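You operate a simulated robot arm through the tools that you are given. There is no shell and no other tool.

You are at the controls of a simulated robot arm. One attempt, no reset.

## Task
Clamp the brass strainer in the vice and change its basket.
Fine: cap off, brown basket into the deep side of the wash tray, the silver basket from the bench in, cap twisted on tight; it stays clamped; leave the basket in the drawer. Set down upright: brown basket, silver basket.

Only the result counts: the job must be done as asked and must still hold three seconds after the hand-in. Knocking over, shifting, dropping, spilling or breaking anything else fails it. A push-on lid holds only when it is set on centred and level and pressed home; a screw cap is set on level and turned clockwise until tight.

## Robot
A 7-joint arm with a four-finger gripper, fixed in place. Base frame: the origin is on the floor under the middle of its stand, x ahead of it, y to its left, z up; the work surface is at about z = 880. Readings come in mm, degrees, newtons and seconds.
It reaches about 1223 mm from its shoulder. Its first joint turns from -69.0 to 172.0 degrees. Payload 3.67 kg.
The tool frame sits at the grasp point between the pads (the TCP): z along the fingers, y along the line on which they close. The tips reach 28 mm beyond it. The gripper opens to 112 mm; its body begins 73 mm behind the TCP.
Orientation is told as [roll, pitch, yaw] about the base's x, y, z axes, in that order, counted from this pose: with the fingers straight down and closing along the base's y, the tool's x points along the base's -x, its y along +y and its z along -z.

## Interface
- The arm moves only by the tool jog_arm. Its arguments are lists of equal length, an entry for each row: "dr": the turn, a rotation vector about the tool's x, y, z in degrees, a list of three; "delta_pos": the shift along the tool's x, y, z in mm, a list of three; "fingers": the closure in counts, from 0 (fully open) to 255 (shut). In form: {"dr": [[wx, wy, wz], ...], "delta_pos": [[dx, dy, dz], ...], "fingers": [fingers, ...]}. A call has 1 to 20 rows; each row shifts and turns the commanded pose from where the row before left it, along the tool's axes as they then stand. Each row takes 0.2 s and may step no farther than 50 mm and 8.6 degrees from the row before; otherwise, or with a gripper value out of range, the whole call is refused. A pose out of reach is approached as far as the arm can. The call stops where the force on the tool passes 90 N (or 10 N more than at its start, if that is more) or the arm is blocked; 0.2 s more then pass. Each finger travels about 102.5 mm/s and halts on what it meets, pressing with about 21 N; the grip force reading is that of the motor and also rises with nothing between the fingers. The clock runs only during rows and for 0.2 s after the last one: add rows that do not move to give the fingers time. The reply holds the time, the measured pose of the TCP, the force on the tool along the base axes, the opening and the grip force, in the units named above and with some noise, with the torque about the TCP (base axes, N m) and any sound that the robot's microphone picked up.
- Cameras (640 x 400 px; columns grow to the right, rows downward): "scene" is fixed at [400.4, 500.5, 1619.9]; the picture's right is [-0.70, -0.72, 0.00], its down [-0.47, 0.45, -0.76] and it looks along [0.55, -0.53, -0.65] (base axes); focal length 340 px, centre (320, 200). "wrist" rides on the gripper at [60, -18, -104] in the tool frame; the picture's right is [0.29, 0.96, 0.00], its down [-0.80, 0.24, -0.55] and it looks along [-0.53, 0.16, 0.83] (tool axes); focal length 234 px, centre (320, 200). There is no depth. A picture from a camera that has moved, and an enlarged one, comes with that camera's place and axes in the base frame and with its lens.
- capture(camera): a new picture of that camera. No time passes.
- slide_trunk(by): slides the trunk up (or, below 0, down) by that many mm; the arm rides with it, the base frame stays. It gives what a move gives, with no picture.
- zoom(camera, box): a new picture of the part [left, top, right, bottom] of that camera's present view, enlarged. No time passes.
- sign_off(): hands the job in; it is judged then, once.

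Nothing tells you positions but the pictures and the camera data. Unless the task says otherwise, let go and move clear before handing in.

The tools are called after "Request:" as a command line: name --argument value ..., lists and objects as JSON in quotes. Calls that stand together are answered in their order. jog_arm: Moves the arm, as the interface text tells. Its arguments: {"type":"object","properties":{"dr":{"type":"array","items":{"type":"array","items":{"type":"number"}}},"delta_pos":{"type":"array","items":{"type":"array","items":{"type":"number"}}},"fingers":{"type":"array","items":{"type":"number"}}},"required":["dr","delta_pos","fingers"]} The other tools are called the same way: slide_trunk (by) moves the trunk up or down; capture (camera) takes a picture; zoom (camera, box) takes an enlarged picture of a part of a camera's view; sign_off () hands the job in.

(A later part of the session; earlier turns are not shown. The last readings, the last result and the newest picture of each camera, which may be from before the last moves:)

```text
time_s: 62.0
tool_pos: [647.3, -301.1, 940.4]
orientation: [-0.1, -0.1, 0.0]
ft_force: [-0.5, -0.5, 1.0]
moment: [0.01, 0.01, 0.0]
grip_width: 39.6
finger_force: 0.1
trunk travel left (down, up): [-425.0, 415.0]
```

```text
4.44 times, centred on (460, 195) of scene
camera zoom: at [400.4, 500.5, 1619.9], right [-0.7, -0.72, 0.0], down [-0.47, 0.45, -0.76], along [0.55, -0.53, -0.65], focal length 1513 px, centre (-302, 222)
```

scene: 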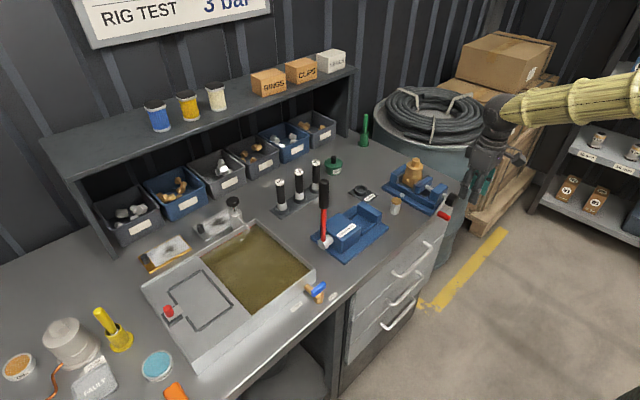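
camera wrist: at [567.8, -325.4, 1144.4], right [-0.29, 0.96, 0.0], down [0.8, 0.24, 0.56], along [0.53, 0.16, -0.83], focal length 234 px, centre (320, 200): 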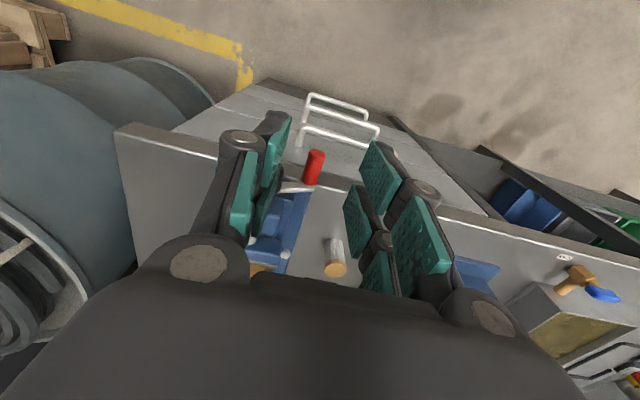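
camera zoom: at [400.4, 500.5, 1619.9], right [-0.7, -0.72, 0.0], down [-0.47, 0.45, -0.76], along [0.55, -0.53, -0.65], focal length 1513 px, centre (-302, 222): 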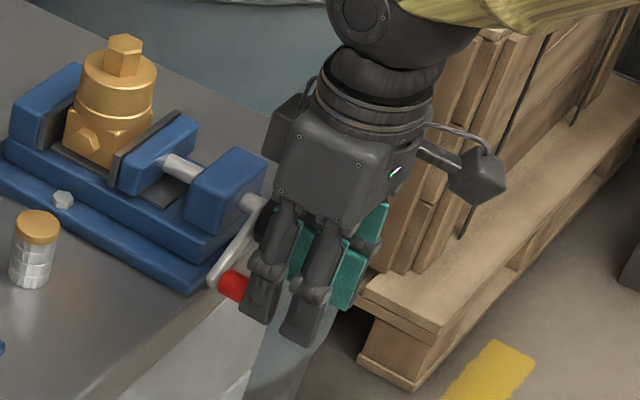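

The handle lies centred between the finger pairs. I'll go down 18 mm and close on it.

Request:
jog_arm --dr '[[0, 0, 0], [0, 0, 0], [0, 0, 0], [0, 0, 0], [0, 0, 0], [0, 0, 0]]' --delta_pos '[[-3, 1, 9], [0, 0, 9], [0, 0, 0], [0, 0, 0], [0, 0, 0], [0, 0, 0]]' --fingers '[165, 165, 165, 240, 240, 240]'

Request:
zoom --camera "wrist" --box '[230, 90, 410, 220]'

Request:
zoom --camera "scene" --box '[420, 150, 500, 240]'

```text
time_s: 63.4
tool_pos: [653.1, -298.2, 923.9]
orientation: [0.1, -0.1, 0.0]
ft_force: [1.5, -7.0, 3.0]
moment: [-0.13, -0.1, 0.21]
grip_width: 17.3
finger_force: 44.7
trunk travel left (down, up): [-425.0, 415.0]
```

```text
3.08 times, centred on (320, 155) of wrist
camera zoom: at [591.4, -316.7, 1026.9], right [-0.29, 0.96, 0.0], down [0.8, 0.24, 0.56], along [0.53, 0.16, -0.83], focal length 720 px, centre (320, 338)
```

zoom: 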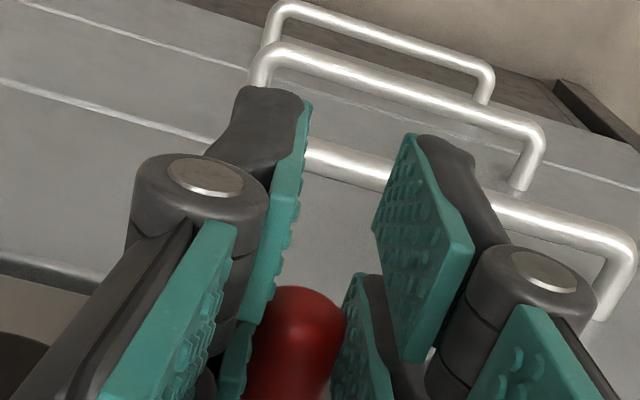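

```text
4.44 times, centred on (460, 195) of scene
camera zoom: at [400.4, 500.5, 1619.9], right [-0.7, -0.72, 0.0], down [-0.47, 0.45, -0.76], along [0.55, -0.53, -0.65], focal length 1513 px, centre (-302, 222)
```

zoom: 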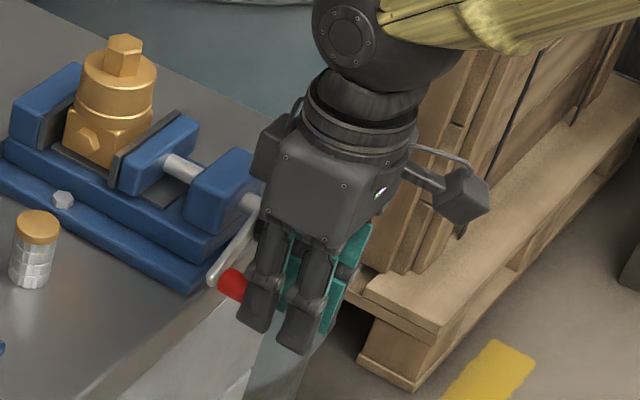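

The handle is firmly held at 17 mm width. I'll start walking it clockwise, upward along the arc about the screw axis, and watch the forces.

Request:
jog_arm --dr '[[0, 0, 0], [0, 0, 0], [0, 0, 0], [0, 0, 0], [0, 0, 0], [0, 0, 0]]' --delta_pos '[[0, 3.4, -7.3], [0, 2.4, -7.6], [0, 1.3, -7.9], [0, 0.1, -8.0], [0, -0.9, -7.9], [0, 0, 0]]' --fingers '[240, 240, 240, 240, 240, 240]'

Request:
zoom --camera "scene" --box '[390, 140, 500, 240]'

Request:
zoom --camera "wrist" --box '[230, 90, 410, 240]'

```text
time_s: 64.8
tool_pos: [651.0, -292.7, 962.8]
orientation: [0.0, 0.0, 0.0]
ft_force: [-6.2, -10.0, -2.5]
moment: [-0.18, 0.61, 0.13]
grip_width: 17.5
finger_force: 45.1
trunk travel left (down, up): [-425.0, 415.0]
```

```text
4.00 times, centred on (445, 190) of scene
camera zoom: at [400.4, 500.5, 1619.9], right [-0.7, -0.72, 0.0], down [-0.47, 0.45, -0.76], along [0.55, -0.53, -0.65], focal length 1362 px, centre (-180, 240)
```

zoom: 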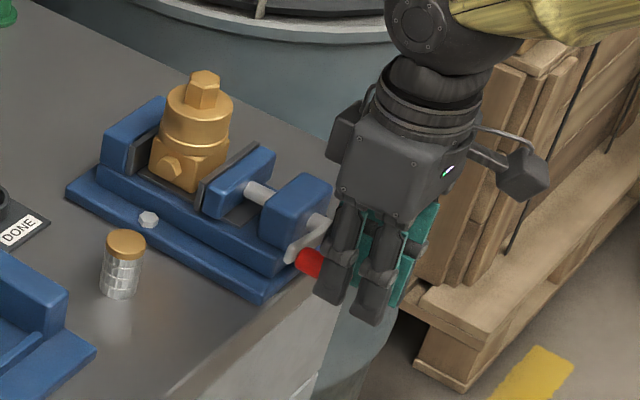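

```text
2.67 times, centred on (320, 165) of wrist
camera zoom: at [591.5, -311.1, 1065.6], right [-0.29, 0.96, 0.0], down [0.8, 0.24, 0.55], along [0.53, 0.16, -0.83], focal length 624 px, centre (320, 293)
```

zoom: 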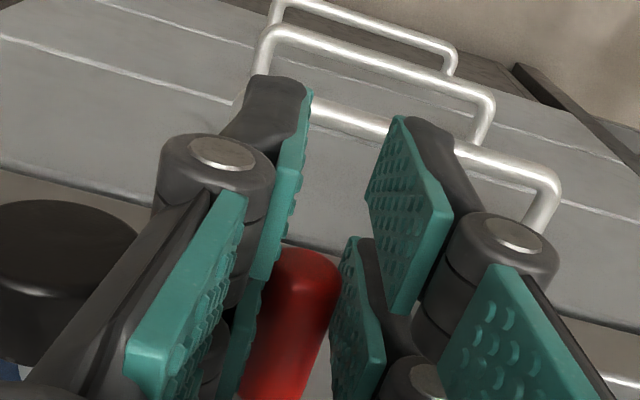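

The crank turns easily. I'll compare the moving jaw with the earlier picture to confirm the direction.

Request:
zoom --camera "scene" --box '[395, 145, 465, 225]'

Request:
zoom --camera "scene" --box '[405, 165, 435, 195]'

```text
5.00 times, centred on (430, 185) of scene
camera zoom: at [400.4, 500.5, 1619.9], right [-0.7, -0.72, 0.0], down [-0.47, 0.45, -0.76], along [0.55, -0.53, -0.65], focal length 1702 px, centre (-230, 275)
```

zoom: 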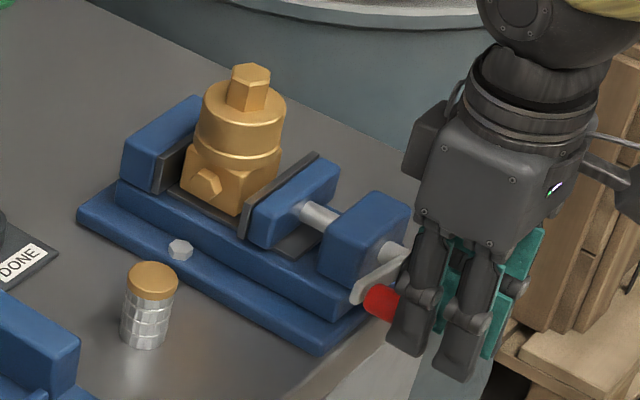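

```text
13.33 times, centred on (420, 180) of scene
camera zoom: at [400.4, 500.5, 1619.9], right [-0.7, -0.72, 0.0], down [-0.47, 0.45, -0.76], along [0.55, -0.53, -0.65], focal length 4539 px, centre (-1013, 467)
```

zoom: 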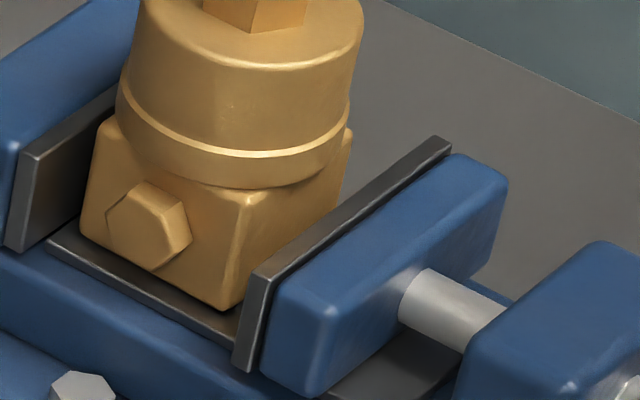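

The jaw moved away from the strainer by about 6 mm over 40°, so this screw closes the other way and travels about 0.16 mm per degree. I'll reverse: back down to the start angle and on toward the bottom, moving x forward along with the screw.

Request:
jog_arm --dr '[[0, 0, 0], [0, 0, 0], [0, 0, 0], [0, 0, 0], [0, 0, 0], [0, 0, 0]]' --delta_pos '[[0, 0.9, 7.9], [0, -0.1, 8.0], [0, -1.3, 7.9], [0, -2.4, 7.6], [0, -3.4, 7.3], [0, 0, 0]]' --fingers '[240, 240, 240, 240, 240, 240]'

Request:
zoom --camera "scene" --box '[405, 165, 435, 195]'

Request:
zoom --camera "wrist" --box '[230, 90, 410, 240]'

```text
time_s: 66.2
tool_pos: [652.7, -298.3, 922.8]
orientation: [0.0, 0.0, 0.0]
ft_force: [-8.2, 1.8, -0.9]
moment: [0.06, -0.12, -0.27]
grip_width: 17.3
finger_force: 44.9
trunk travel left (down, up): [-425.0, 415.0]
```

```text
13.33 times, centred on (420, 180) of scene
camera zoom: at [400.4, 500.5, 1619.9], right [-0.7, -0.72, 0.0], down [-0.47, 0.45, -0.76], along [0.55, -0.53, -0.65], focal length 4539 px, centre (-1013, 467)
```

zoom: 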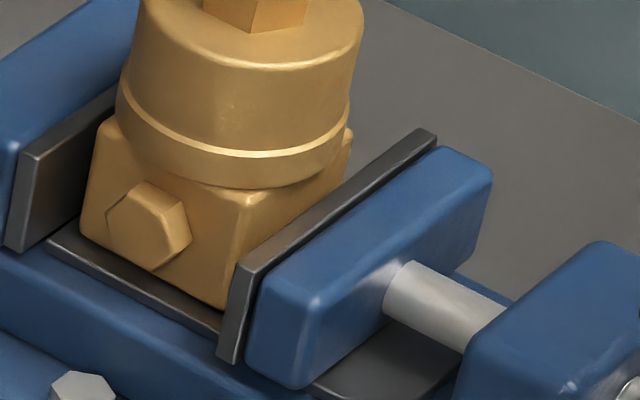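

```text
2.67 times, centred on (320, 165) of wrist
camera zoom: at [591.5, -316.4, 1027.4], right [-0.29, 0.96, 0.0], down [0.8, 0.24, 0.55], along [0.53, 0.16, -0.83], focal length 624 px, centre (320, 293)
```

zoom: 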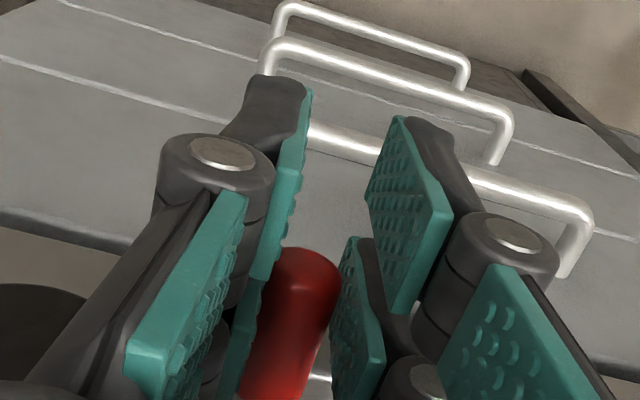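

The jaw returned, and the handle itself doesn't shift along x. I'll continue downward to close the jaw.

Request:
jog_arm --dr '[[0, 0, 0], [0, 0, 0], [0, 0, 0], [0, 0, 0], [0, 0, 0]]' --delta_pos '[[0, -4.4, 6.6], [0, -5.2, 6.1], [0, -6.1, 5.2], [0, -6.7, 4.3], [0, 0, 0]]' --fingers '[240, 240, 240, 240, 240]'

Request:
zoom --camera "scene" --box '[405, 165, 435, 195]'

Request:
zoom --camera "scene" --box '[420, 150, 500, 240]'

Request:
zoom --camera "wrist" --box '[230, 90, 410, 240]'

```text
time_s: 67.4
tool_pos: [652.3, -323.1, 899.3]
orientation: [0.0, 0.1, 0.0]
ft_force: [-12.8, 10.7, -20.0]
moment: [0.18, 0.76, 0.2]
grip_width: 17.4
finger_force: 45.1
trunk travel left (down, up): [-425.0, 415.0]
```

```text
13.33 times, centred on (420, 180) of scene
camera zoom: at [400.4, 500.5, 1619.9], right [-0.7, -0.72, 0.0], down [-0.47, 0.45, -0.76], along [0.55, -0.53, -0.65], focal length 4539 px, centre (-1013, 467)
```

zoom: 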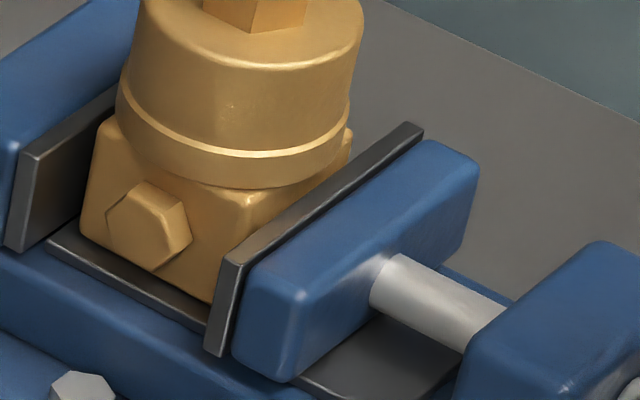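

```text
4.44 times, centred on (460, 195) of scene
camera zoom: at [400.4, 500.5, 1619.9], right [-0.7, -0.72, 0.0], down [-0.47, 0.45, -0.76], along [0.55, -0.53, -0.65], focal length 1513 px, centre (-302, 222)
```

zoom: 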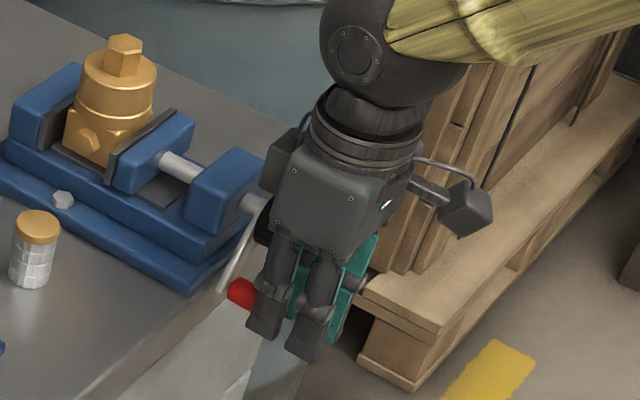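

```text
2.67 times, centred on (320, 165) of wrist
camera zoom: at [592.0, -339.8, 1003.7], right [-0.29, 0.96, 0.0], down [0.8, 0.24, 0.55], along [0.53, 0.16, -0.83], focal length 624 px, centre (320, 293)
```

zoom: 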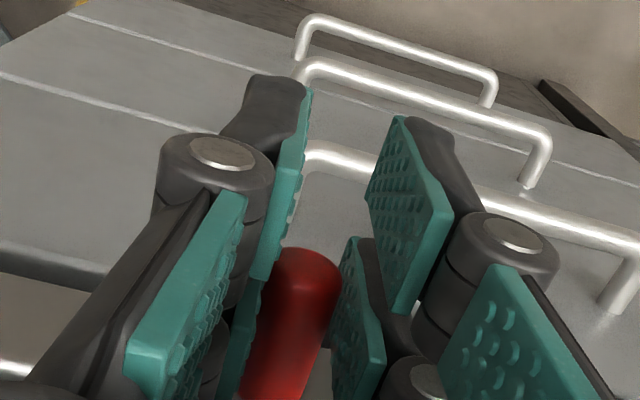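

The jaw is closing and the strainer hasn't moved. I'll continue with a small outward correction to ease the radial pull.

Request:
jog_arm --dr '[[0, 0, 0], [0, 0, 0], [0, 0, 0], [0, 0, 0]]' --delta_pos '[[0, -6.9, 5.2], [0, -7.6, 2.8], [0, -7.9, 1.2], [0, 0, 0]]' --fingers '[240, 240, 240, 240]'

Request:
zoom --camera "scene" --box '[405, 165, 435, 195]'

Request:
zoom --camera "scene" --box '[420, 150, 500, 240]'

```text
time_s: 68.4
tool_pos: [652.1, -344.7, 892.7]
orientation: [-0.1, -0.1, -0.1]
ft_force: [-16.1, 0.1, -2.8]
moment: [0.01, 0.52, 0.28]
grip_width: 17.4
finger_force: 44.8
trunk travel left (down, up): [-425.0, 415.0]
```

```text
13.33 times, centred on (420, 180) of scene
camera zoom: at [400.4, 500.5, 1619.9], right [-0.7, -0.72, 0.0], down [-0.47, 0.45, -0.76], along [0.55, -0.53, -0.65], focal length 4539 px, centre (-1013, 467)
```

zoom: 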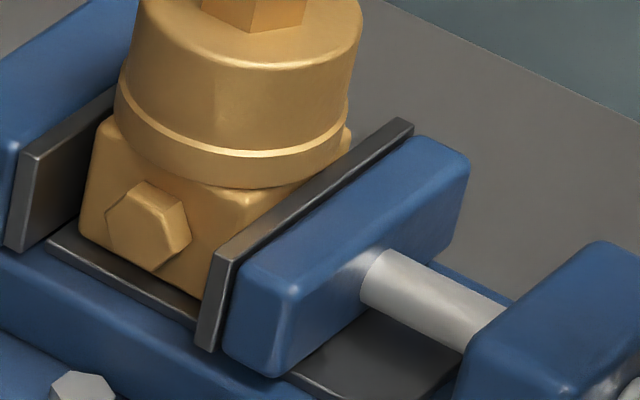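

```text
4.44 times, centred on (460, 195) of scene
camera zoom: at [400.4, 500.5, 1619.9], right [-0.7, -0.72, 0.0], down [-0.47, 0.45, -0.76], along [0.55, -0.53, -0.65], focal length 1513 px, centre (-302, 222)
```

zoom: 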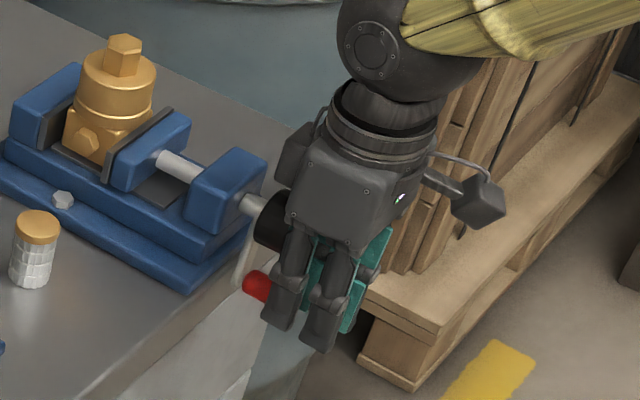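

The jaw has just reached the strainer. I'll keep turning in small steps, easing 2 mm back in x to relieve the x-force.

Request:
jog_arm --dr '[[0, 0, 0], [0, 0, 0], [0, 0, 0], [0, 0, 0]]' --delta_pos '[[1, -8.0, 0.2], [1, -7.9, -1.0], [0, -7.7, -2.1], [0, 0, 0]]' --fingers '[240, 240, 240, 240]'

Request:
zoom --camera "scene" --box '[405, 165, 435, 195]'

Request:
zoom --camera "scene" --box '[420, 150, 500, 240]'

```text
time_s: 69.4
tool_pos: [651.5, -366.8, 894.9]
orientation: [0.0, -0.2, 0.0]
ft_force: [12.4, 0.2, 1.2]
moment: [0.03, -0.59, -0.34]
grip_width: 17.3
finger_force: 44.8
trunk travel left (down, up): [-425.0, 415.0]
```

```text
13.33 times, centred on (420, 180) of scene
camera zoom: at [400.4, 500.5, 1619.9], right [-0.7, -0.72, 0.0], down [-0.47, 0.45, -0.76], along [0.55, -0.53, -0.65], focal length 4539 px, centre (-1013, 467)
```

zoom: 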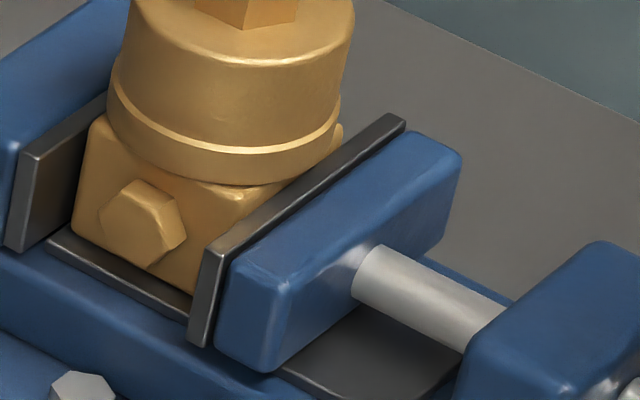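

```text
4.44 times, centred on (460, 195) of scene
camera zoom: at [400.4, 500.5, 1619.9], right [-0.7, -0.72, 0.0], down [-0.47, 0.45, -0.76], along [0.55, -0.53, -0.65], focal length 1513 px, centre (-302, 222)
```

zoom: 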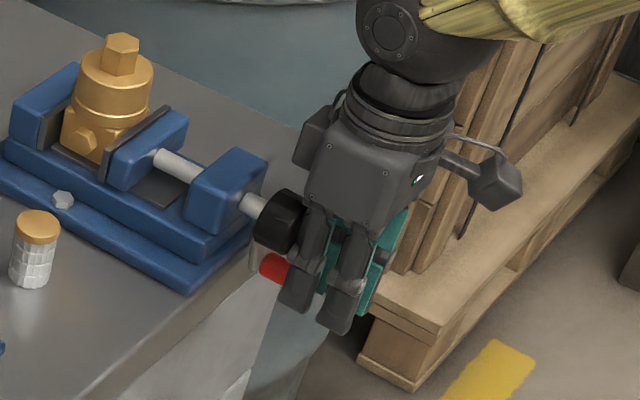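

The jaw is sliding the strainer toward the fixed jaw. Continuing.

Request:
jog_arm --dr '[[0, 0, 0], [0, 0, 0], [0, 0, 0], [0, 0, 0]]' --delta_pos '[[-0.5, -7.4, -3.1], [-0.5, -6.8, -4.2], [0, -6.2, -5.0], [0, 0, 0]]' --fingers '[240, 240, 240, 240]'

Request:
zoom --camera "scene" --box '[405, 165, 435, 195]'

Request:
zoom --camera "scene" --box '[420, 150, 500, 240]'

```text
time_s: 70.4
tool_pos: [651.3, -387.4, 906.6]
orientation: [0.1, 0.0, -0.1]
ft_force: [9.9, 2.1, -2.6]
moment: [0.07, 0.0, 0.06]
grip_width: 17.5
finger_force: 45.0
trunk travel left (down, up): [-425.0, 415.0]
```

```text
13.33 times, centred on (420, 180) of scene
camera zoom: at [400.4, 500.5, 1619.9], right [-0.7, -0.72, 0.0], down [-0.47, 0.45, -0.76], along [0.55, -0.53, -0.65], focal length 4539 px, centre (-1013, 467)
```

zoom: 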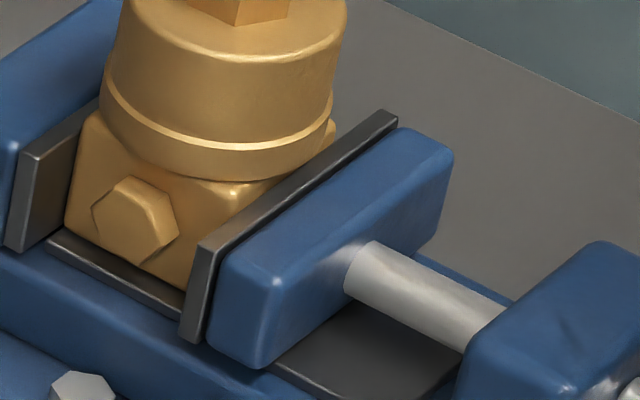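

```text
4.44 times, centred on (460, 195) of scene
camera zoom: at [400.4, 500.5, 1619.9], right [-0.7, -0.72, 0.0], down [-0.47, 0.45, -0.76], along [0.55, -0.53, -0.65], focal length 1513 px, centre (-302, 222)
```

zoom: 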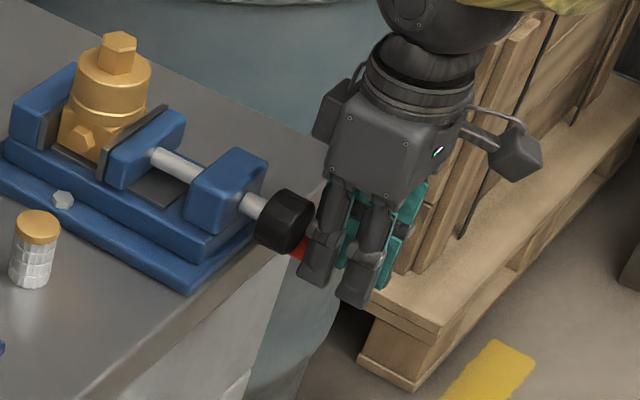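

Still turning freely. I'll continue in short groups and watch for the force rising when the strainer meets the fixed jaw.

Request:
jog_arm --dr '[[0, 0, 0], [0, 0, 0], [0, 0, 0]]' --delta_pos '[[-0.5, -5.6, -5.9], [0, -4.6, -6.7], [0, 0, 0]]' --fingers '[240, 240, 240]'

Request:
zoom --camera "scene" --box '[405, 165, 435, 195]'

```text
time_s: 71.2
tool_pos: [651.7, -397.6, 917.5]
orientation: [0.1, 0.4, 0.0]
ft_force: [2.2, 11.9, -24.1]
moment: [0.19, 1.29, -0.07]
grip_width: 17.4
finger_force: 44.5
trunk travel left (down, up): [-425.0, 415.0]
```

```text
13.33 times, centred on (420, 180) of scene
camera zoom: at [400.4, 500.5, 1619.9], right [-0.7, -0.72, 0.0], down [-0.47, 0.45, -0.76], along [0.55, -0.53, -0.65], focal length 4539 px, centre (-1013, 467)
```

zoom: 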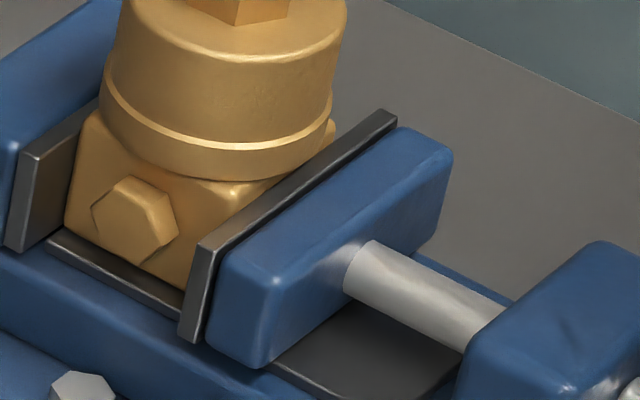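

The force has risen to about 27 N against the motion and the jaw has stopped: the strainer is clamped. I'll tighten a little more.

Request:
jog_arm --dr '[[0, 0, 0], [0, 0, 0], [0, 0, 0]]' --delta_pos '[[0, -2.0, -4.0], [0, -1.5, -4.0], [0, 0, 0]]' --fingers '[250, 250, 250]'

Request:
zoom --camera "scene" --box '[405, 165, 435, 195]'

Request:
zoom --camera "scene" --box '[420, 150, 500, 240]'

Request:
zoom --camera "wrist" --box '[230, 90, 410, 240]'

```text
time_s: 72.0
tool_pos: [652.4, -402.1, 925.4]
orientation: [-0.1, 0.1, 0.0]
ft_force: [-6.7, 13.4, -32.7]
moment: [0.26, 0.86, 0.24]
grip_width: 17.3
finger_force: 45.2
trunk travel left (down, up): [-425.0, 415.0]
```

```text
13.33 times, centred on (420, 180) of scene
camera zoom: at [400.4, 500.5, 1619.9], right [-0.7, -0.72, 0.0], down [-0.47, 0.45, -0.76], along [0.55, -0.53, -0.65], focal length 4539 px, centre (-1013, 467)
```

zoom: 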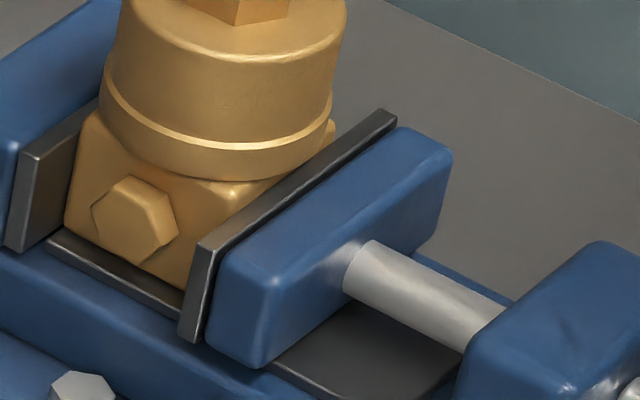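

```text
4.44 times, centred on (460, 195) of scene
camera zoom: at [400.4, 500.5, 1619.9], right [-0.7, -0.72, 0.0], down [-0.47, 0.45, -0.76], along [0.55, -0.53, -0.65], focal length 1513 px, centre (-302, 222)
```

zoom: 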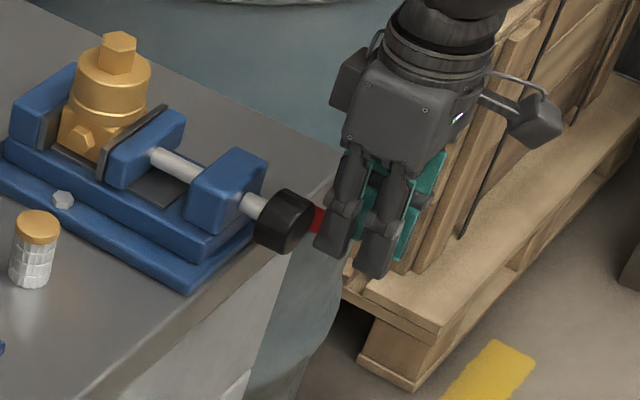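

```text
2.67 times, centred on (320, 165) of wrist
camera zoom: at [592.0, -419.6, 1029.7], right [-0.29, 0.96, 0.0], down [0.8, 0.24, 0.55], along [0.53, 0.16, -0.83], focal length 624 px, centre (320, 293)
```

zoom: 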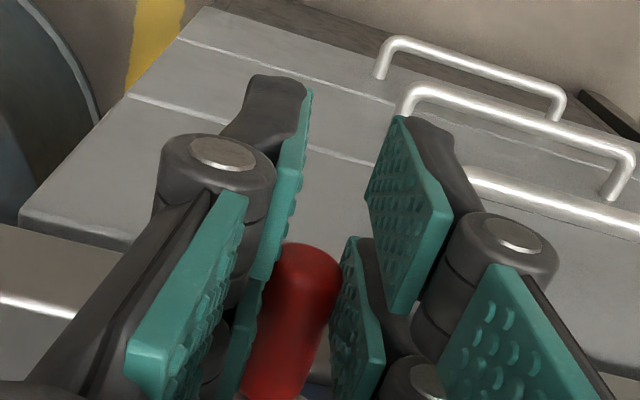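

Force is about 35 N (≈2 N·m on the screw). I'll add a bit more tightening.

Request:
jog_arm --dr '[[0, 0, 0], [0, 0, 0], [0, 0, 0], [0, 0, 0]]' --delta_pos '[[0, -1.7, -3.6], [0, -1.5, -3.7], [0, -1.3, -3.8], [0, 0, 0]]' --fingers '[255, 255, 255, 255]'

Request:
zoom --camera "scene" --box '[405, 165, 435, 195]'

Request:
zoom --camera "wrist" --box '[230, 90, 410, 240]'

```text
time_s: 73.0
tool_pos: [653.4, -404.6, 936.7]
orientation: [0.0, 0.2, 0.1]
ft_force: [-8.0, 22.3, -42.3]
moment: [0.49, 1.28, 0.42]
grip_width: 17.5
finger_force: 44.6
trunk travel left (down, up): [-425.0, 415.0]
```

```text
13.33 times, centred on (420, 180) of scene
camera zoom: at [400.4, 500.5, 1619.9], right [-0.7, -0.72, 0.0], down [-0.47, 0.45, -0.76], along [0.55, -0.53, -0.65], focal length 4539 px, centre (-1013, 467)
```

zoom: 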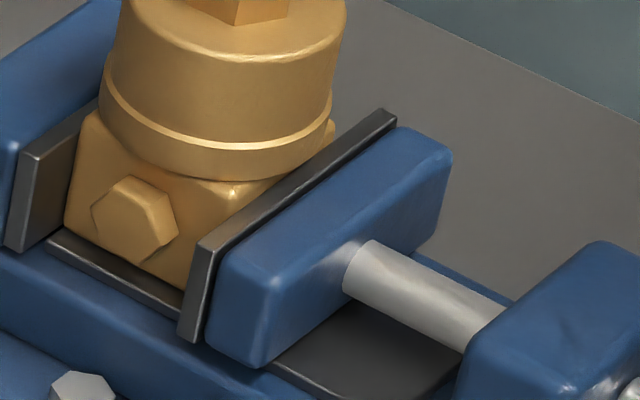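

```text
2.67 times, centred on (320, 165) of wrist
camera zoom: at [592.7, -423.0, 1040.9], right [-0.29, 0.96, 0.0], down [0.8, 0.24, 0.55], along [0.53, 0.16, -0.83], focal length 624 px, centre (320, 293)
```

zoom: 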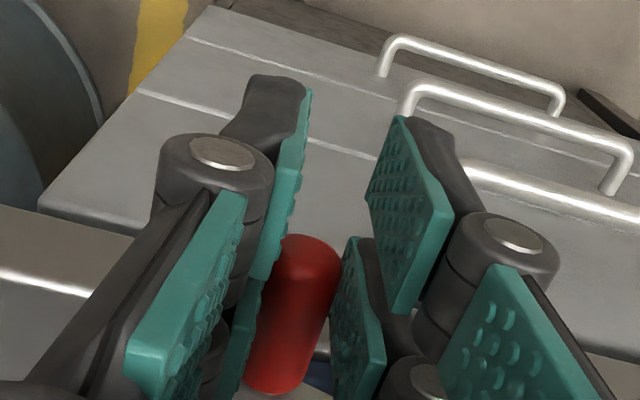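

The handle now slips in the pads at about 48 N (≈2.8 N·m), so the vice is tight. I'll ease off, open and rise clear, then check that the clamp holds.

Request:
jog_arm --dr '[[0, 0, 0], [0, 0, 0], [0, 0, 0], [0, 0, 0], [0, 0, 0]]' --delta_pos '[[0, 1.0, 2.5], [0, 0, 0], [0, 0, 0], [0, 0, -20], [0, 0, -30]]' --fingers '[255, 165, 165, 165, 165]'

Request:
jog_arm --dr '[[0, 0, 0], [0, 0, 0], [0, 0, 0], [0, 0, 0]]' --delta_pos '[[0, 0, -40], [0, 0, -40], [0, 0, -40], [0, 0, 0]]' --fingers '[100, 100, 100, 100]'

Request:
capture --camera "wrist"

Request:
zoom --camera "scene" --box '[395, 145, 475, 225]'

```text
time_s: 74.2
tool_pos: [652.5, -403.6, 985.9]
orientation: [0.0, 0.0, 0.0]
ft_force: [0.3, -0.3, 0.1]
moment: [0.02, 0.01, 0.04]
grip_width: 39.6
finger_force: 0.1
trunk travel left (down, up): [-425.0, 415.0]
```

```text
time_s: 75.2
tool_pos: [652.6, -405.6, 1105.8]
orientation: [0.0, 0.0, 0.1]
ft_force: [-0.9, -0.2, 0.9]
moment: [-0.01, 0.0, -0.03]
grip_width: 68.1
finger_force: 0.0
trunk travel left (down, up): [-425.0, 415.0]
```

```text
taken
camera wrist: at [592.9, -423.5, 1210.7], right [-0.29, 0.96, 0.0], down [0.8, 0.24, 0.55], along [0.53, 0.16, -0.83], focal length 234 px, centre (320, 200)
```

wrist: 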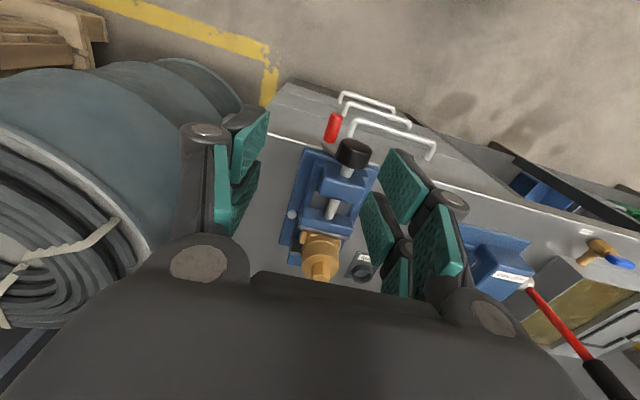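

```text
5.00 times, centred on (435, 185) of scene
camera zoom: at [400.4, 500.5, 1619.9], right [-0.7, -0.72, 0.0], down [-0.47, 0.45, -0.76], along [0.55, -0.53, -0.65], focal length 1702 px, centre (-255, 275)
```

zoom: 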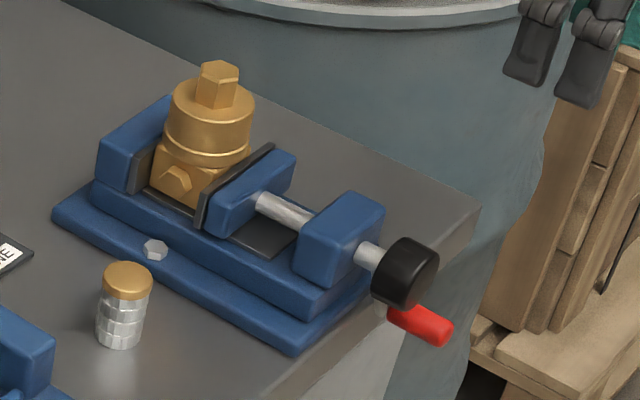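

The jaw stays closed after release. Next I go above the strainer to look at its cap and hex.

Request:
jog_arm --dr '[[0, 0, 0], [0, 0, 0], [0, 0, 0], [0, 0, 0], [0, 0, 0], [0, 0, 0]]' --delta_pos '[[-30, 8, -4], [-40, 12, -5], [-40, 12, -5], [-40, 12, -5], [-38, 12, 0], [0, 0, 0]]' --fingers '[60, 60, 60, 60, 60, 60]'

Request:
capture --camera "wrist"

Request:
zoom --camera "wrist" --box '[250, 60, 410, 180]'

```text
time_s: 76.6
tool_pos: [839.4, -349.0, 1126.9]
orientation: [0.0, -0.1, 0.0]
ft_force: [0.1, 0.0, 0.4]
moment: [-0.02, -0.03, -0.01]
grip_width: 85.8
finger_force: 0.0
trunk travel left (down, up): [-425.0, 415.0]
```

```text
taken
camera wrist: at [779.2, -367.8, 1230.5], right [-0.29, 0.96, 0.0], down [0.8, 0.24, 0.56], along [0.53, 0.16, -0.83], focal length 234 px, centre (320, 200)
```

wrist: 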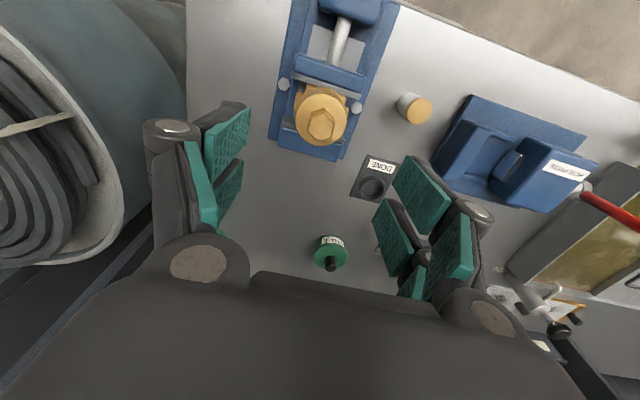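

```text
3.33 times, centred on (330, 120) of wrist
camera zoom: at [779.2, -367.8, 1230.5], right [-0.29, 0.96, 0.0], down [0.8, 0.24, 0.56], along [0.53, 0.16, -0.83], focal length 781 px, centre (287, 467)
```

zoom: 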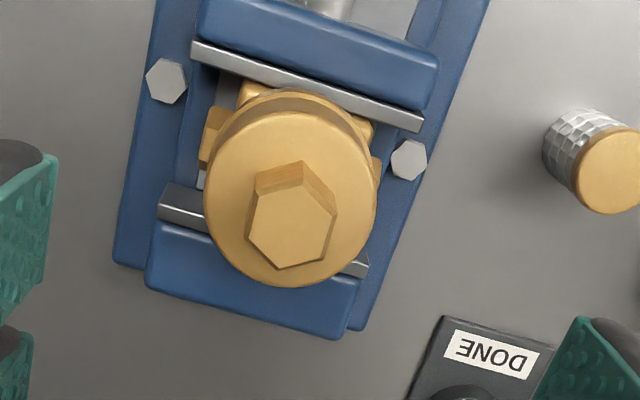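

The cap axis is at about (841.5,−348) with the hex top near z≈1007. To loosen it I'll first turn the hand clockwise (from above) by about 77° so I have a long counter-clockwise stroke, then grip the cap.

Request:
jog_arm --dr '[[0, 0, 8.5], [0, 0, 8.5], [0, 0, 8.5], [0, 0, 8.5], [0, 0, 8.5], [0, 0, 8.5], [0, 0, 8.5], [0, 0, 8.5], [0, 0, 8.5], [0, 0, 0]]' --delta_pos '[[0, 0, 0], [0, 0, 0], [0, 0, 0], [0, 0, 0], [0, 0, 0], [0, 0, 0], [0, 0, 0], [0, 0, 0], [0, 0, 0], [0, 0, 0]]' --fingers '[60, 60, 60, 60, 60, 60, 60, 60, 60, 60]'

Request:
capture --camera "wrist"

Request:
capture --camera "scene"

```text
time_s: 78.8
tool_pos: [839.4, -349.1, 1125.4]
orientation: [0.0, -0.1, -76.5]
ft_force: [-1.2, 0.7, 0.2]
moment: [-0.01, 0.01, 0.02]
grip_width: 85.5
finger_force: 0.1
trunk travel left (down, up): [-425.0, 415.0]
```

```text
taken
camera wrist: at [807.6, -294.7, 1228.9], right [0.86, 0.5, 0.0], down [0.42, -0.72, 0.55], along [0.28, -0.48, -0.83], focal length 234 px, centre (320, 200)
```

wrist: 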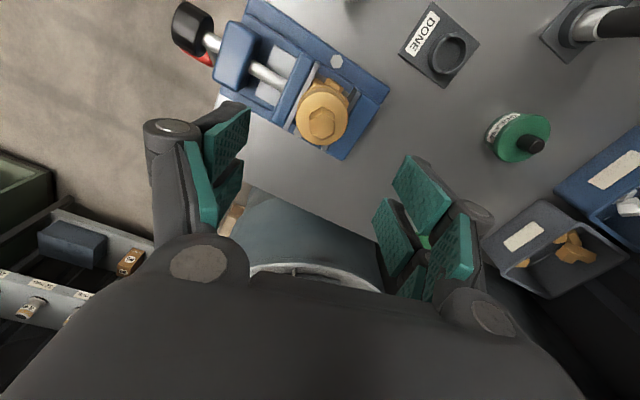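

```text
taken
```

scene: 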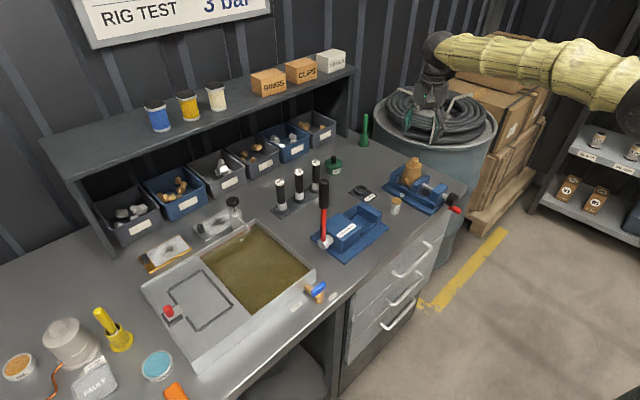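

Yaw −76.5° holds position well. I'll re-measure the cap from this view.

Request:
zoom --camera "wrist" --box '[250, 50, 410, 170]'

```text
3.33 times, centred on (330, 110) of wrist
camera zoom: at [807.6, -294.7, 1228.9], right [0.86, 0.5, 0.0], down [0.42, -0.72, 0.55], along [0.28, -0.48, -0.83], focal length 781 px, centre (287, 500)
```

zoom: 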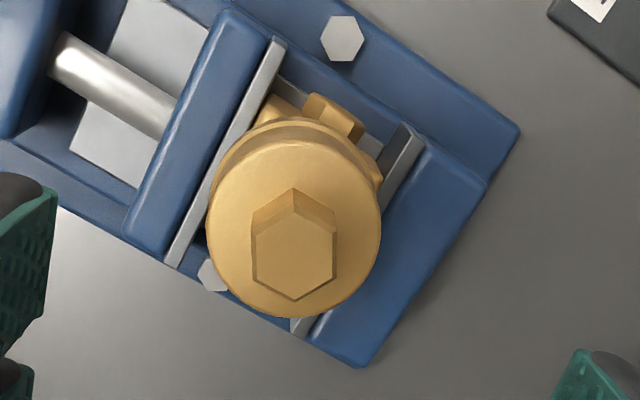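

The cap axis is confirmed at about (841.7,−348.7). I'll descend around the cap and close firmly.

Request:
jog_arm --dr '[[0, 0, 0], [0, 0, 0], [0, 0, 0], [0, 0, 0], [0, 0, 0]]' --delta_pos '[[0, 2, 40], [0, 0, 40], [0, 0, 30], [0, 0, 21], [0, 0, 0]]' --fingers '[60, 60, 60, 60, 60]'

Request:
zoom --camera "scene" --box '[385, 130, 455, 210]'

Request:
capture --camera "wrist"

```text
time_s: 80.0
tool_pos: [840.9, -347.2, 994.9]
orientation: [0.1, 0.0, -76.5]
ft_force: [-0.3, 1.0, 0.2]
moment: [0.0, 0.05, -0.01]
grip_width: 85.6
finger_force: 0.0
trunk travel left (down, up): [-425.0, 415.0]
```

```text
5.00 times, centred on (420, 170) of scene
camera zoom: at [400.4, 500.5, 1619.9], right [-0.7, -0.72, 0.0], down [-0.47, 0.45, -0.76], along [0.55, -0.53, -0.65], focal length 1702 px, centre (-180, 350)
```

zoom: 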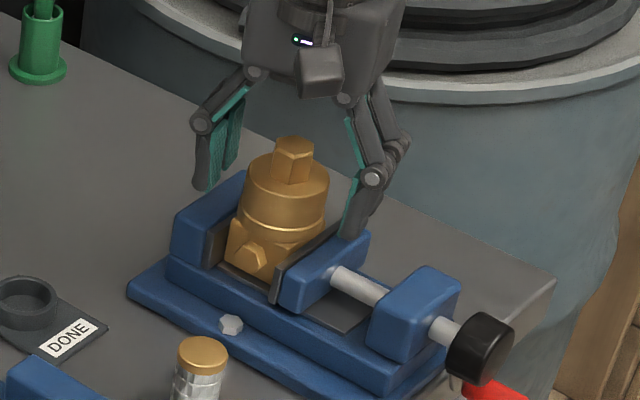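

```text
taken
camera wrist: at [808.5, -293.4, 1098.6], right [0.86, 0.5, 0.0], down [0.42, -0.72, 0.55], along [0.28, -0.48, -0.83], focal length 234 px, centre (320, 200)
```

wrist: 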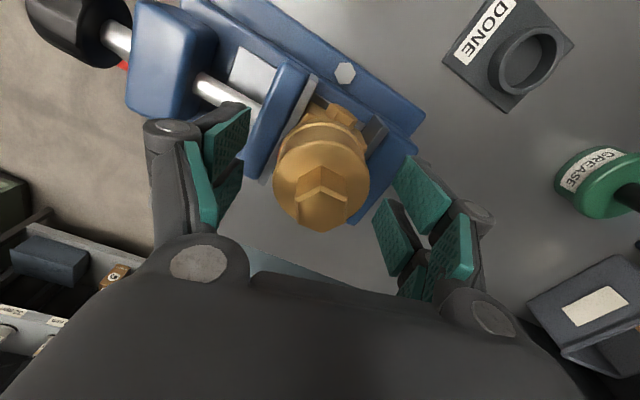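

Clear of the jaws. Closing on the cap.

Request:
jog_arm --dr '[[0, 0, 0], [0, 0, 0], [0, 0, 0]]' --delta_pos '[[0, 0, 0], [0, 0, 0], [0, 0, 0]]' --fingers '[255, 255, 255]'

Request:
zoom --camera "scene" --box '[385, 130, 455, 210]'

```text
time_s: 80.8
tool_pos: [839.8, -346.8, 993.8]
orientation: [0.0, 0.0, -76.5]
ft_force: [1.8, -0.3, 1.8]
moment: [-0.01, -0.04, 0.03]
grip_width: 52.8
finger_force: 21.3
trunk travel left (down, up): [-425.0, 415.0]
```

```text
5.00 times, centred on (420, 170) of scene
camera zoom: at [400.4, 500.5, 1619.9], right [-0.7, -0.72, 0.0], down [-0.47, 0.45, -0.76], along [0.55, -0.53, -0.65], focal length 1702 px, centre (-180, 350)
```

zoom: 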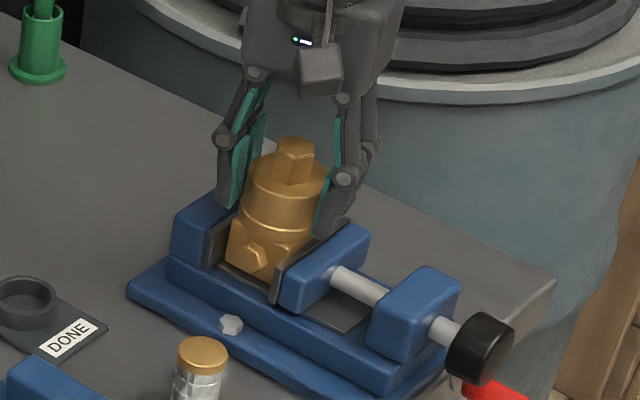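

Gripped at 52.8 mm. I'll try the first counter-clockwise degrees and watch the torque.

Request:
jog_arm --dr '[[0, 0, -5], [0, 0, -5], [0, 0, -5], [0, 0, 0]]' --delta_pos '[[0, 0, 0], [0, 0, 0], [0, 0, 0], [0, 0, 0]]' --fingers '[255, 255, 255, 255]'

Request:
zoom --camera "wrist" --box '[240, 80, 400, 240]'

Request:
zoom --camera "scene" --box '[395, 135, 435, 195]'

```text
time_s: 81.8
tool_pos: [841.8, -348.3, 994.6]
orientation: [0.0, 0.0, -61.5]
ft_force: [-0.5, 1.5, 1.7]
moment: [-0.01, 0.19, 0.01]
grip_width: 52.9
finger_force: 20.9
trunk travel left (down, up): [-425.0, 415.0]
```

```text
2.50 times, centred on (320, 160) of wrist
camera zoom: at [796.0, -304.0, 1098.9], right [0.7, 0.71, 0.0], down [0.59, -0.59, 0.55], along [0.39, -0.39, -0.83], focal length 585 px, centre (320, 300)
```

zoom: 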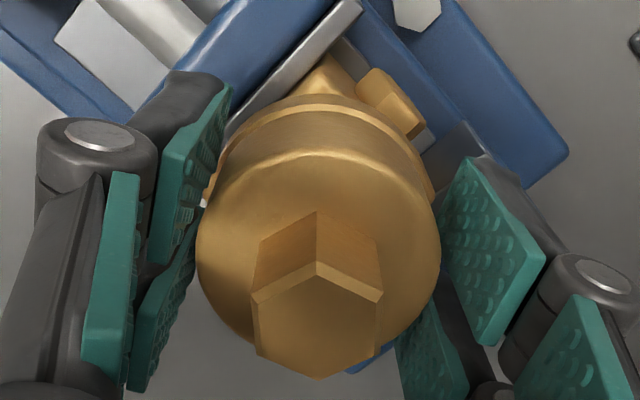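

```text
6.67 times, centred on (415, 165) of scene
camera zoom: at [400.4, 500.5, 1619.9], right [-0.7, -0.72, 0.0], down [-0.47, 0.45, -0.76], along [0.55, -0.53, -0.65], focal length 2270 px, centre (-313, 433)
```

zoom: 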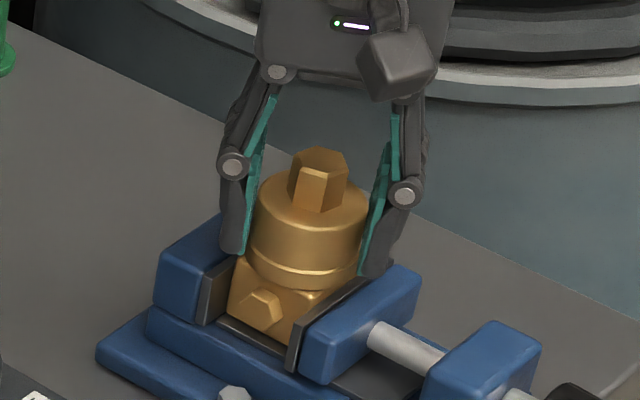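

The cap turned with the hand at almost no torque. I'll continue counter-clockwise and watch for the cap rising.

Request:
jog_arm --dr '[[0, 0, -8], [0, 0, -8], [0, 0, -8], [0, 0, -8], [0, 0, -8], [0, 0, -8], [0, 0, -8], [0, 0, -8], [0, 0, 0]]' --delta_pos '[[0, 0, 0], [0, 0, 0], [0, 0, 0], [0, 0, 0], [0, 0, 0], [0, 0, 0], [0, 0, 0], [0, 0, 0], [0, 0, 0]]' --fingers '[255, 255, 255, 255, 255, 255, 255, 255, 255]'

Request:
zoom --camera "scene" --box '[395, 135, 435, 195]'

Request:
zoom --camera "wrist" --box '[240, 80, 400, 240]'

```text
time_s: 83.8
tool_pos: [841.7, -348.7, 995.4]
orientation: [0.0, -0.3, 2.5]
ft_force: [2.1, -6.4, 18.2]
moment: [-0.24, -0.01, -0.06]
grip_width: 52.8
finger_force: 20.5
trunk travel left (down, up): [-425.0, 415.0]
```

```text
6.67 times, centred on (415, 165) of scene
camera zoom: at [400.4, 500.5, 1619.9], right [-0.7, -0.72, 0.0], down [-0.47, 0.45, -0.76], along [0.55, -0.53, -0.65], focal length 2270 px, centre (-313, 433)
```

zoom: 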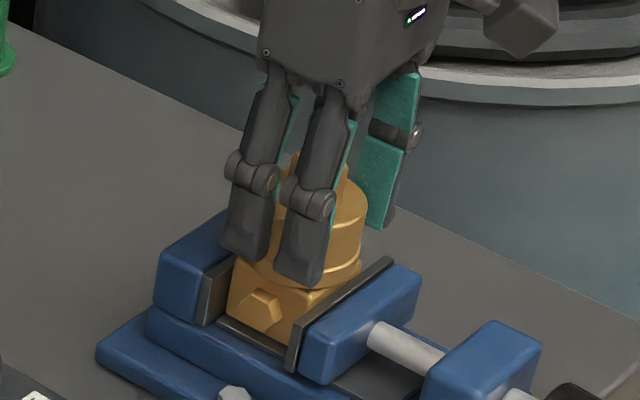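

```text
2.50 times, centred on (320, 160) of wrist
camera zoom: at [780.7, -369.0, 1099.6], right [-0.33, 0.94, 0.0], down [0.78, 0.28, 0.56], along [0.53, 0.18, -0.83], focal length 585 px, centre (320, 300)
```

zoom: 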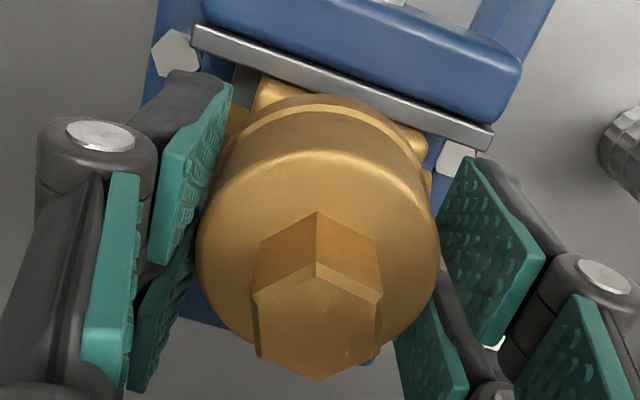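

The cap is rising on its thread and pushing up with 18 N. I'll follow it upward as I keep turning.

Request:
jog_arm --dr '[[0, 0, 0], [0, 0, -8], [0, 0, -8], [0, 0, -8], [0, 0, -8], [0, 0, -8], [0, 0, -8], [0, 0, -8], [0, 0, -8], [0, 0, 0]]' --delta_pos '[[0, 0, -1.8], [0, 0, -0.2], [0, 0, -0.2], [0, 0, -0.2], [0, 0, -0.2], [0, 0, -0.2], [0, 0, -0.2], [0, 0, -0.2], [0, 0, -0.2], [0, 0, 0]]' --fingers '[255, 255, 255, 255, 255, 255, 255, 255, 255, 255]'

Request:
zoom --camera "scene" --box '[395, 135, 435, 195]'

Request:
zoom --camera "wrist" --box '[240, 80, 400, 240]'

```text
time_s: 86.0
tool_pos: [841.7, -347.8, 998.7]
orientation: [0.0, 0.0, 66.6]
ft_force: [1.2, -0.6, -0.8]
moment: [0.0, 0.0, -0.01]
grip_width: 52.6
finger_force: 20.8
trunk travel left (down, up): [-425.0, 415.0]
```

```text
6.67 times, centred on (415, 165) of scene
camera zoom: at [400.4, 500.5, 1619.9], right [-0.7, -0.72, 0.0], down [-0.47, 0.45, -0.76], along [0.55, -0.53, -0.65], focal length 2270 px, centre (-313, 433)
```

zoom: 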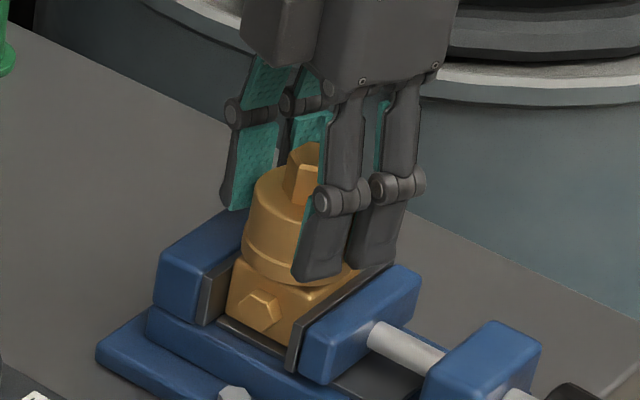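

```text
2.50 times, centred on (320, 160) of wrist
camera zoom: at [834.3, -410.0, 1101.6], right [-0.99, 0.12, 0.0], down [0.1, 0.83, 0.55], along [0.06, 0.55, -0.83], focal length 585 px, centre (320, 300)
```

zoom: 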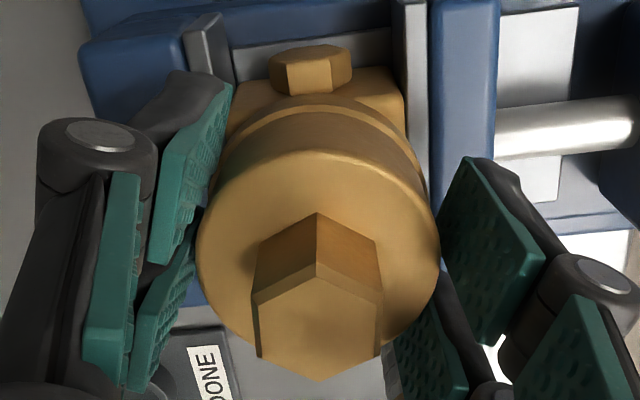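

After about 143° of turning the force is near zero. I'll try a gentle lift to see whether the cap is free.

Request:
jog_arm --dr '[[0, 0, 0], [0, 0, 0], [0, 0, 0]]' --delta_pos '[[0, 0, -1.5], [0, 0, -1.5], [0, 0, 0]]' --fingers '[255, 255, 255]'

```text
time_s: 86.8
tool_pos: [841.5, -346.8, 1000.3]
orientation: [0.0, 0.0, 66.4]
ft_force: [-0.8, -0.2, -1.1]
moment: [0.01, 0.0, 0.0]
grip_width: 52.9
finger_force: 21.1
trunk travel left (down, up): [-425.0, 415.0]
```

It lifts with only about 1 N. I'll lift a bit more and look.

Request:
jog_arm --dr '[[0, 0, 0], [0, 0, 0], [0, 0, 0]]' --delta_pos '[[0, 0, -4], [0, 0, -4], [0, 0, 0]]' --fingers '[255, 255, 255]'

Request:
zoom --camera "scene" --box '[395, 135, 435, 195]'

```text
time_s: 87.6
tool_pos: [842.5, -347.2, 1007.3]
orientation: [0.0, 0.1, 66.5]
ft_force: [-0.6, -0.7, -0.1]
moment: [0.0, 0.02, 0.05]
grip_width: 52.7
finger_force: 21.4
trunk travel left (down, up): [-425.0, 415.0]
```

```text
6.67 times, centred on (415, 165) of scene
camera zoom: at [400.4, 500.5, 1619.9], right [-0.7, -0.72, 0.0], down [-0.47, 0.45, -0.76], along [0.55, -0.53, -0.65], focal length 2270 px, centre (-313, 433)
```

zoom: 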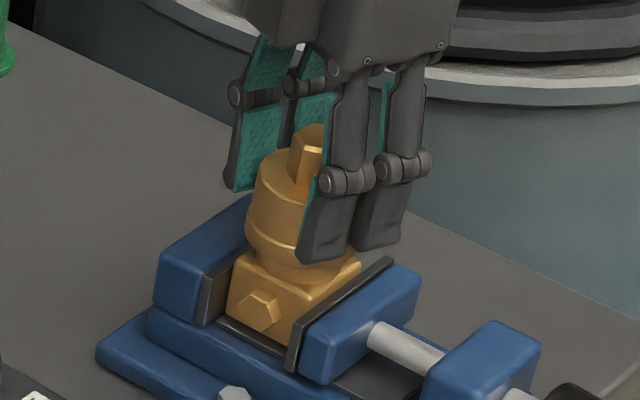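

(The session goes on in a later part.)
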